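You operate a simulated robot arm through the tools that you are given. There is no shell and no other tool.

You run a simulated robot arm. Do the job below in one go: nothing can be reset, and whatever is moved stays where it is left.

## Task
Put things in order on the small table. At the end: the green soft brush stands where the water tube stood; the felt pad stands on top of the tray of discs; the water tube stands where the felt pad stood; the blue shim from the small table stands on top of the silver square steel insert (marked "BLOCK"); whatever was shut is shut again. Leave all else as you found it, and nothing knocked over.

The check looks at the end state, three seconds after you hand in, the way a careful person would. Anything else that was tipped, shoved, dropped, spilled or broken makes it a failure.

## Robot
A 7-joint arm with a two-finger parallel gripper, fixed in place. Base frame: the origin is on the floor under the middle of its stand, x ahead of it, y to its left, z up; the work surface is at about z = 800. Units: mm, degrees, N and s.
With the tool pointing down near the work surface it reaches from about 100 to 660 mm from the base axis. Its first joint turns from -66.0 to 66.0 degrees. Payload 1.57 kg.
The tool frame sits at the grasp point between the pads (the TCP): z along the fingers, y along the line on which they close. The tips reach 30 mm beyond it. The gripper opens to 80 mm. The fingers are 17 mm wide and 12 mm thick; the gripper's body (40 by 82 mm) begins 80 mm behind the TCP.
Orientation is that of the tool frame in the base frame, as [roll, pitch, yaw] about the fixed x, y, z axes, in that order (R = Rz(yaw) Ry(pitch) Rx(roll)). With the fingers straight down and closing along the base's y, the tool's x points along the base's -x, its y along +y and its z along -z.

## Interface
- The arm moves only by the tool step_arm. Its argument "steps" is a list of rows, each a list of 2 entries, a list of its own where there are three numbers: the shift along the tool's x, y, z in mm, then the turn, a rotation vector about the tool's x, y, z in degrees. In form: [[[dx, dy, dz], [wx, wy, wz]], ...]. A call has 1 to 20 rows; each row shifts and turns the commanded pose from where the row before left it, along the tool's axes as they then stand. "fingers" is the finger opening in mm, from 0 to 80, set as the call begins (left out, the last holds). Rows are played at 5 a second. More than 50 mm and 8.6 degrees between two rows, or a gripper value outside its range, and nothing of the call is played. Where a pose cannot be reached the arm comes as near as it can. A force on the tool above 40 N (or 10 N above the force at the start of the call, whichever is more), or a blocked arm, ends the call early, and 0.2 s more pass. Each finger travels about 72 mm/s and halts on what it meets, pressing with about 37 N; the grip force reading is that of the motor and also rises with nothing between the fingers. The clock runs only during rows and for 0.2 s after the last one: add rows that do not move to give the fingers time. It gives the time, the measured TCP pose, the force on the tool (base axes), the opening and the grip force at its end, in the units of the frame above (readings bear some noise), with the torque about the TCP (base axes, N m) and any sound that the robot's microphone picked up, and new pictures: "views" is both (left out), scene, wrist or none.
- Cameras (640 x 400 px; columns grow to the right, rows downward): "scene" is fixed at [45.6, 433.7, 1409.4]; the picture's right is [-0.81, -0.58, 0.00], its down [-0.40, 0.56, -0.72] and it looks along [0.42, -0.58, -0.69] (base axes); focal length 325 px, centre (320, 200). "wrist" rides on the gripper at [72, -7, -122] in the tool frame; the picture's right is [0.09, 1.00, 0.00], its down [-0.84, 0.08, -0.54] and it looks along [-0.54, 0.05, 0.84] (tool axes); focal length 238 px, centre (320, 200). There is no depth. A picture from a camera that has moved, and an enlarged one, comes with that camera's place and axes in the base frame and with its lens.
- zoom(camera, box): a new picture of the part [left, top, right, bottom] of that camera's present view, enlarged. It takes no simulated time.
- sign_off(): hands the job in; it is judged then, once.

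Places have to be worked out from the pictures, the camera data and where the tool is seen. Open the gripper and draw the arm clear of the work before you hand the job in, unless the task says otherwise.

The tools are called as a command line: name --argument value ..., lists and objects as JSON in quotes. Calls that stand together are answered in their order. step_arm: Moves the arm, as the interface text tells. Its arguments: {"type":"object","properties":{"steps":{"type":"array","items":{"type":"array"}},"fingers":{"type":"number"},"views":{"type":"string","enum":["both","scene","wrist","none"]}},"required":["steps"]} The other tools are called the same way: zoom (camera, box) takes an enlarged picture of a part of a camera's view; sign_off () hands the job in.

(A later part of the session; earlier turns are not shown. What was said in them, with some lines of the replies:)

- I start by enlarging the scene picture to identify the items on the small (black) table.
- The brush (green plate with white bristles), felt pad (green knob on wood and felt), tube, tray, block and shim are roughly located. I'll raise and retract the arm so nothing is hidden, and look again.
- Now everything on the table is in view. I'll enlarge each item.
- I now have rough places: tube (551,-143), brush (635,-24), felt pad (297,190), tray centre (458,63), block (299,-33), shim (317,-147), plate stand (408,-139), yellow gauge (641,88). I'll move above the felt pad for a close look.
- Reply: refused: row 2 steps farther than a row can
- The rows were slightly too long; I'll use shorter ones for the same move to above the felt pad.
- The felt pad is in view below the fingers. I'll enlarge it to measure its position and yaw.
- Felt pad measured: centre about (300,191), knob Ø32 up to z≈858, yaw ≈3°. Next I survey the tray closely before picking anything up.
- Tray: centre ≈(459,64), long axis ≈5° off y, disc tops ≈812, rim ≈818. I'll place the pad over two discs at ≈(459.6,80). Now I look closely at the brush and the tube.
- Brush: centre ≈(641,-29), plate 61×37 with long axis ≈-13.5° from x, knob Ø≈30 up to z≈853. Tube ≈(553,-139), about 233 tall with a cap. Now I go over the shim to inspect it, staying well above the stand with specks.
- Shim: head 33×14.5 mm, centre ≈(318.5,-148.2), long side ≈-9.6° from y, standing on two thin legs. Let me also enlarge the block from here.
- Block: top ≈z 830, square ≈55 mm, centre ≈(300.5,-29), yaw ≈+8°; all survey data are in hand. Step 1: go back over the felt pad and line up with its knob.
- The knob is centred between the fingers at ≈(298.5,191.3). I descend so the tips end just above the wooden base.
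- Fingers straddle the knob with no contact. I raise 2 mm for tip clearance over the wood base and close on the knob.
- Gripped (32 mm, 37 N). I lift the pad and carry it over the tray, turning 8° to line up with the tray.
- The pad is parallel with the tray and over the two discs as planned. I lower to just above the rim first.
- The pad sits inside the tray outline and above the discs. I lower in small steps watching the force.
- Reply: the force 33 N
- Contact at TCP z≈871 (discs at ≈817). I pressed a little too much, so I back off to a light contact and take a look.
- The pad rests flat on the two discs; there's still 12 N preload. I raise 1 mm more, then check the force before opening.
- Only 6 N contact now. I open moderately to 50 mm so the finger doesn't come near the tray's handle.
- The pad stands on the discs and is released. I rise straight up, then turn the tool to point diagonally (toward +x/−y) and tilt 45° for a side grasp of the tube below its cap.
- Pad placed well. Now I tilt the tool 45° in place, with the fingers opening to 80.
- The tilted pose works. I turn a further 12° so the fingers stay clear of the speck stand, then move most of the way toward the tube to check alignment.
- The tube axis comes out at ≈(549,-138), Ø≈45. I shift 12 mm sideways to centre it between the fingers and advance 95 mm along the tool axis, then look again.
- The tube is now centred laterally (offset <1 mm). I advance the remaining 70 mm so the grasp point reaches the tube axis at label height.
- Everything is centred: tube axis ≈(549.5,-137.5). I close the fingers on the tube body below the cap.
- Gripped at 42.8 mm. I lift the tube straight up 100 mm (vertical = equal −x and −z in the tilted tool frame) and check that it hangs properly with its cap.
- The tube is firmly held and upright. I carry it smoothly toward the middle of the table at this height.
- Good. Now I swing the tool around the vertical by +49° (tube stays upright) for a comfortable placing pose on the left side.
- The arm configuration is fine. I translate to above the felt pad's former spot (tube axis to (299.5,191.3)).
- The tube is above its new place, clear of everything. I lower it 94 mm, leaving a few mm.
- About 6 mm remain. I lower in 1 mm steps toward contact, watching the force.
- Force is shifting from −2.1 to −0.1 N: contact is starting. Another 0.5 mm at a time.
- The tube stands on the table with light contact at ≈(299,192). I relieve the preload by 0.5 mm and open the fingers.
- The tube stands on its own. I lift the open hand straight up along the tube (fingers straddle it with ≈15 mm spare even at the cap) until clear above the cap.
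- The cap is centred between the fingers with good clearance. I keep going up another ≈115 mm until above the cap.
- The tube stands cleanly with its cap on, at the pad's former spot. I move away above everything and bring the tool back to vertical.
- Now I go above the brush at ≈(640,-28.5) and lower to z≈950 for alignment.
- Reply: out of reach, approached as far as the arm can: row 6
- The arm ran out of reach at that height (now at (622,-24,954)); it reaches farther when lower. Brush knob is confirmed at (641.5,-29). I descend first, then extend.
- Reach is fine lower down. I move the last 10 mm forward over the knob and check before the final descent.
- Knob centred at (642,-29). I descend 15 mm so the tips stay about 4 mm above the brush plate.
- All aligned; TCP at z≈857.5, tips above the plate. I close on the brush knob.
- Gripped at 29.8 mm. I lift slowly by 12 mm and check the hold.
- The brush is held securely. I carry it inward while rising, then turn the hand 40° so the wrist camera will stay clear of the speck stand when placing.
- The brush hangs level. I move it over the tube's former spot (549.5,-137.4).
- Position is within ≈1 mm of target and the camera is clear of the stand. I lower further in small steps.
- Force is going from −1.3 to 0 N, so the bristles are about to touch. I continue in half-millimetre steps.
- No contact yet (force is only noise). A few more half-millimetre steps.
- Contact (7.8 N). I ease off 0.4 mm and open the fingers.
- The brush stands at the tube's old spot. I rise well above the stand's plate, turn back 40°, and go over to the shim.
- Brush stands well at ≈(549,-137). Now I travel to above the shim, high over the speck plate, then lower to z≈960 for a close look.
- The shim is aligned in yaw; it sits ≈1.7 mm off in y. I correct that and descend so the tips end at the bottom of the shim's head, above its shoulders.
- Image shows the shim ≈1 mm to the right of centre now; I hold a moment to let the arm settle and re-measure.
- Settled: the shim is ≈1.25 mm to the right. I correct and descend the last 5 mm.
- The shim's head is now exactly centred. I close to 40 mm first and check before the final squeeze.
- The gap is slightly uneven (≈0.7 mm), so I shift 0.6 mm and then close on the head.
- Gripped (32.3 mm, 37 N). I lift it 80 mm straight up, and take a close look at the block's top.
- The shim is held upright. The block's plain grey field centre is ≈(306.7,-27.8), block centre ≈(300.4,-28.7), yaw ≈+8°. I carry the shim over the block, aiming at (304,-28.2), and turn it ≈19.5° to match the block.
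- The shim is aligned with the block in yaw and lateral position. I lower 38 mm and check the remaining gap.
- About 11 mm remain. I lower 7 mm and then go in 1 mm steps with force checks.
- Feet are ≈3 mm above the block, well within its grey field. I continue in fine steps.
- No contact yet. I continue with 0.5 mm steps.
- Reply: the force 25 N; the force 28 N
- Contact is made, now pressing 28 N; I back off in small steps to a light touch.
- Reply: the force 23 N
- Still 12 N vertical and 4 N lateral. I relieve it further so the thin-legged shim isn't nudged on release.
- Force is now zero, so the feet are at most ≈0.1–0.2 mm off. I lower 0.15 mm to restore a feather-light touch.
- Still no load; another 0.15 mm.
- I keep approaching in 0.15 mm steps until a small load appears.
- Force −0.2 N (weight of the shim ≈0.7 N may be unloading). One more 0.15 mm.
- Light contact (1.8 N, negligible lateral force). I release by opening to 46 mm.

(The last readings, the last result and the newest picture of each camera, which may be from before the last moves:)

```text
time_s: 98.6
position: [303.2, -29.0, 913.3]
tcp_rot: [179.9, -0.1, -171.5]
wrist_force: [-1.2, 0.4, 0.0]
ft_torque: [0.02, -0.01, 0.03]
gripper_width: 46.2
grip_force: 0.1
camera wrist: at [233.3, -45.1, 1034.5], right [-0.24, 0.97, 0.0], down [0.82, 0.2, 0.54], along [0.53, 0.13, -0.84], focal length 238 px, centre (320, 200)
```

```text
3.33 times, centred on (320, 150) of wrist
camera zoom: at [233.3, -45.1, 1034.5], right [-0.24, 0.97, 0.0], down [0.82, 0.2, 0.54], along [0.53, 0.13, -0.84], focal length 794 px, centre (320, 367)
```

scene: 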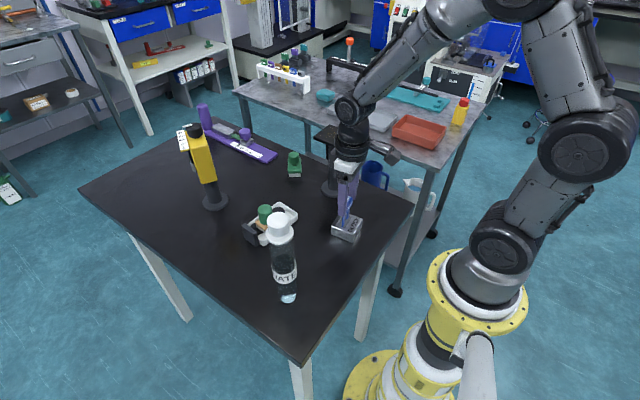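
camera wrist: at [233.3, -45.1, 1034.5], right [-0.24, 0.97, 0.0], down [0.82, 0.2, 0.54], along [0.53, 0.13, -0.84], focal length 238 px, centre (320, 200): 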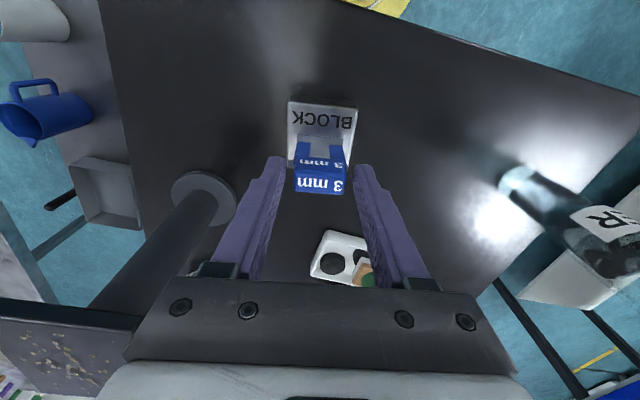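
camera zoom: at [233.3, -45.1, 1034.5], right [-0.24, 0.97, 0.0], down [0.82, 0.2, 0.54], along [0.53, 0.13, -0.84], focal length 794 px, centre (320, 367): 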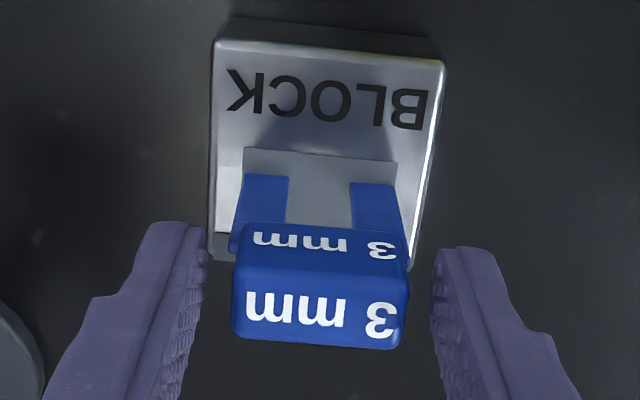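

The shim stands freely on the block. I open a little more and lift straight up slowly.

step_arm --steps '[[[0, 0, 0], [0, 0, 0]], [[0, 0, -4], [0, 0, 0]], [[0, 0, -8], [0, 0, 0]], [[0, 0, -15], [0, 0, 0]], [[0, 0, -25], [0, 0, 0]], [[0, 0, -35], [0, 0, 0]], [[0, 0, -40], [0, 0, 0]], [[0, 0, -40], [0, 0, 0]], [[0, 0, 0], [0, 0, 0]]]' --fingers 60 --views "both"

zoom --camera "scene" --box '[320, 180, 380, 250]'

zoom --camera "wrist" --box '[260, 90, 380, 210]'

```text
time_s: 100.6
position: [302.4, -27.6, 1079.7]
tcp_rot: [-180.0, 0.0, -171.5]
wrist_force: [-0.1, 0.3, -0.8]
ft_torque: [0.0, 0.01, -0.02]
gripper_width: 60.1
grip_force: 0.1
camera wrist: at [232.1, -43.4, 1202.7], right [-0.24, 0.97, 0.0], down [0.82, 0.2, 0.54], along [0.53, 0.13, -0.84], focal length 238 px, centre (320, 200)
```

scene: 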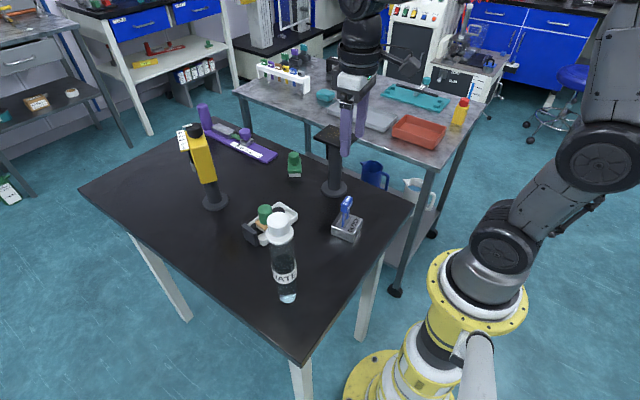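
wrist: 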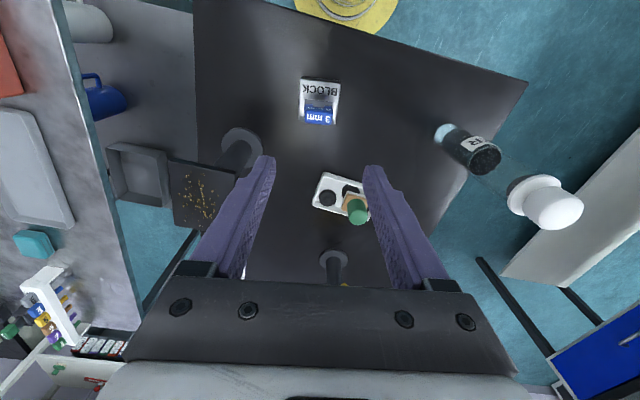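

```text
5.71 times, centred on (350, 215) of scene
camera zoom: at [45.6, 433.7, 1409.4], right [-0.81, -0.58, 0.0], down [-0.4, 0.56, -0.72], along [0.42, -0.58, -0.69], focal length 1858 px, centre (149, 114)
```

zoom: 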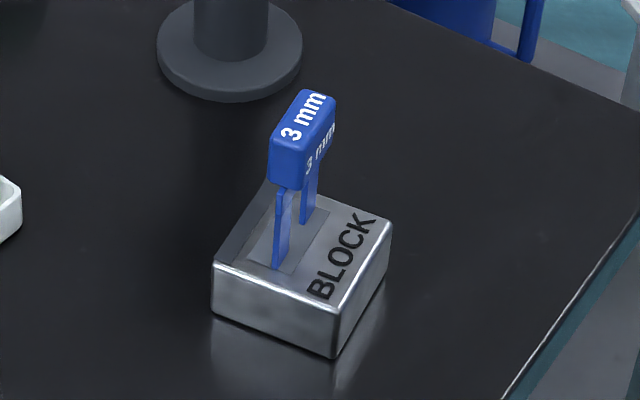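

```text
3.33 times, centred on (320, 150) of wrist
camera zoom: at [232.1, -43.4, 1202.7], right [-0.24, 0.97, 0.0], down [0.82, 0.2, 0.54], along [0.53, 0.13, -0.84], focal length 794 px, centre (320, 367)
```

zoom: 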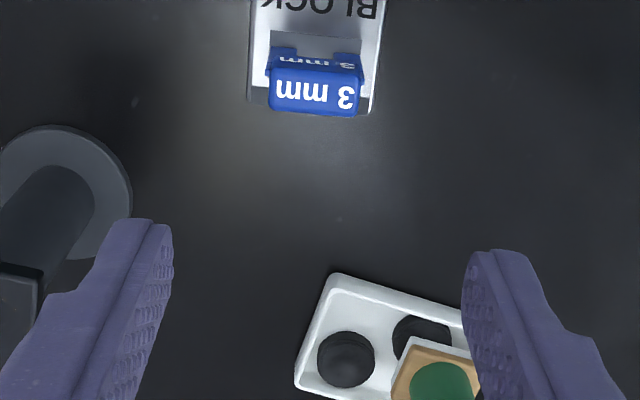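

The shim stands upright on the block. I raise the arm clear, open fully, and compare all other items with their initial views.

step_arm --steps '[[[0, 0, -35], [0, 0, 0]], [[0, 0, -35], [0, 0, 0]], [[0, 0, 0], [0, 0, 0]], [[0, 0, 0], [0, 0, 0]]]' --fingers 80 --views "both"

zoom --camera "scene" --box '[230, 195, 310, 245]'

zoom --camera "scene" --box '[165, 95, 325, 195]'

zoom --camera "scene" --box '[270, 85, 400, 215]'

zoom --camera "scene" --box '[230, 190, 350, 320]'

zoom --camera "scene" --box '[325, 185, 370, 250]'

```text
time_s: 101.6
position: [302.4, -27.9, 1150.1]
tcp_rot: [-180.0, 0.0, -171.5]
wrist_force: [-0.4, 0.7, 0.3]
ft_torque: [0.0, 0.01, -0.01]
gripper_width: 80.2
grip_force: 0.0
camera wrist: at [232.7, -44.4, 1272.0], right [-0.24, 0.97, 0.0], down [0.82, 0.2, 0.54], along [0.53, 0.13, -0.84], focal length 238 px, centre (320, 200)
```

scene: 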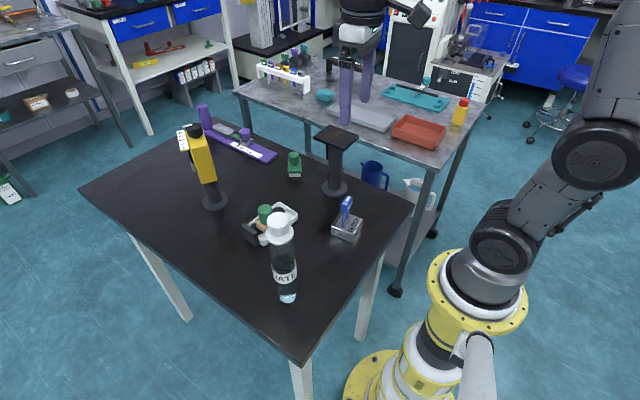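
wrist: 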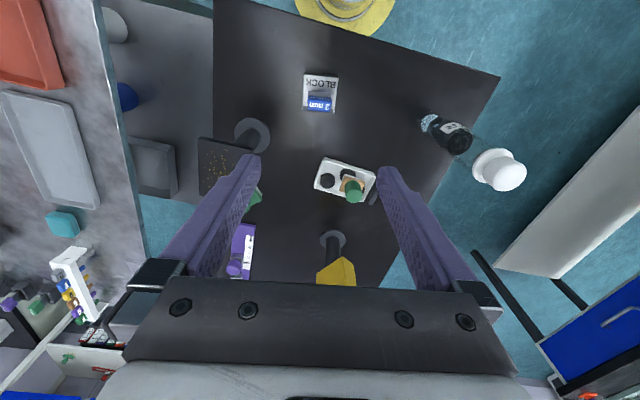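

```text
8.00 times, centred on (270, 220) of scene
camera zoom: at [45.6, 433.7, 1409.4], right [-0.81, -0.58, 0.0], down [-0.4, 0.56, -0.72], along [0.42, -0.58, -0.69], focal length 2602 px, centre (720, 40)
```

zoom: 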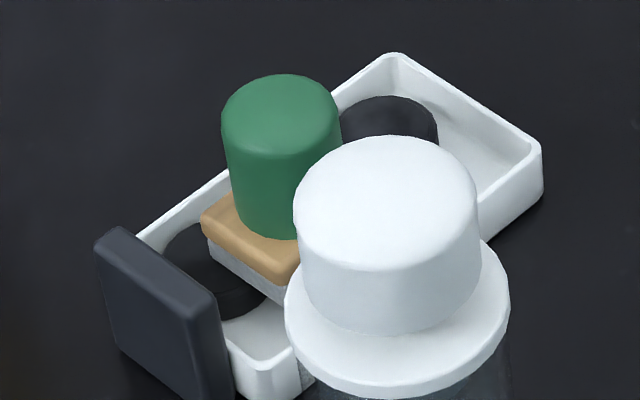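

```text
4.00 times, centred on (245, 145) of scene
camera zoom: at [45.6, 433.7, 1409.4], right [-0.81, -0.58, 0.0], down [-0.4, 0.56, -0.72], along [0.42, -0.58, -0.69], focal length 1301 px, centre (620, 420)
```

zoom: 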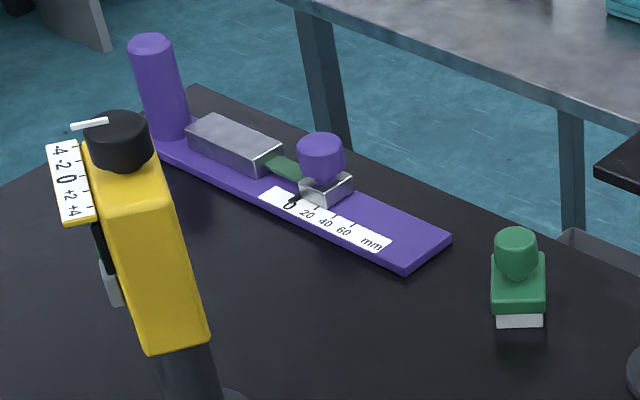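

```text
3.08 times, centred on (335, 150) of scene
camera zoom: at [45.6, 433.7, 1409.4], right [-0.81, -0.58, 0.0], down [-0.4, 0.56, -0.72], along [0.42, -0.58, -0.69], focal length 1001 px, centre (274, 354)
```

zoom: 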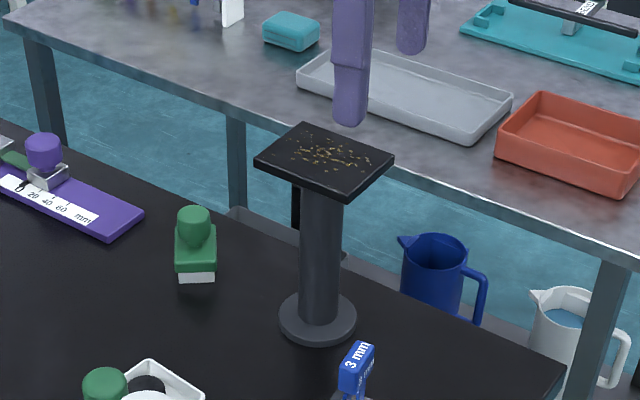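

```text
3.08 times, centred on (290, 255) of scene
camera zoom: at [45.6, 433.7, 1409.4], right [-0.81, -0.58, 0.0], down [-0.4, 0.56, -0.72], along [0.42, -0.58, -0.69], focal length 1001 px, centre (412, 31)
```

zoom: 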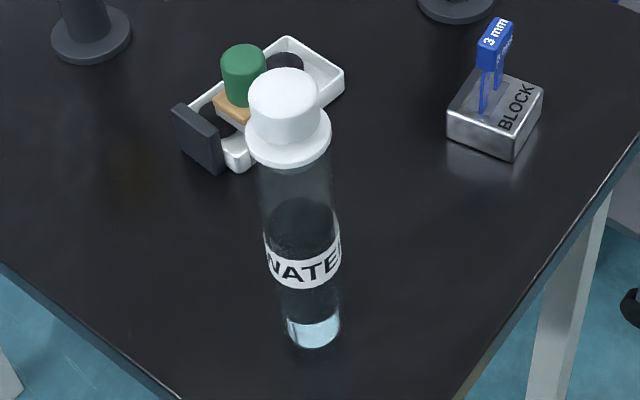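

```text
6.15 times, centred on (348, 218) of scene
camera zoom: at [45.6, 433.7, 1409.4], right [-0.81, -0.58, 0.0], down [-0.4, 0.56, -0.72], along [0.42, -0.58, -0.69], focal length 2001 px, centre (151, 92)
```

zoom: 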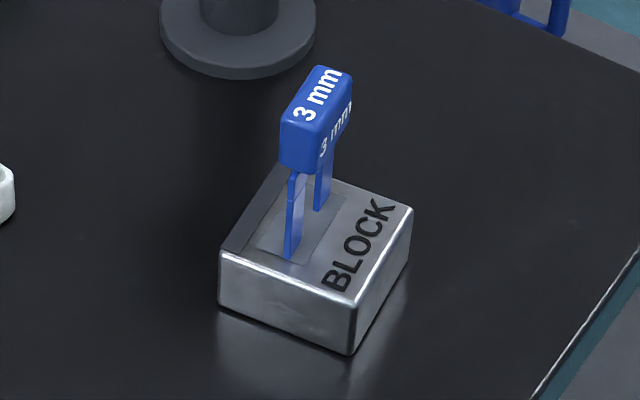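

Everything checks out: pad on the tray's discs, capped tube on the pad's old spot, brush on the tube's old spot, shim upright on BLOCK, and the tray, gauge, slide and speck stand unmoved in the pictures. The gripper is open and the arm well clear, so I hand in.

sign_off

```text
The job is handed in.
```

I've handed in the job. In the final pictures everything stands where it should and nothing has been knocked over.

- **Felt pad:** it stands level on two of the discs in the tray, a little off the tray's centre. The tray itself did not move.
- **Water tube:** it stands where the felt pad stood, within about 1–2 mm, with its cap still on.
- **Green soft brush:** it stands where the tube stood, within about 1–2 mm. I turned it about 40° from its original facing so the wrist camera would clear the stand with the gold specks.
- **Blue shim:** it stands upright on its two legs on the grey field of the steel block, turned to line up with the block.
- **Shut items:** I opened nothing, so there was nothing to shut again.

The yellow gauge, the purple slide (pointer still at 0) and the speck stand look the same as at the start. The gripper is open and the arm is raised well clear of the table.
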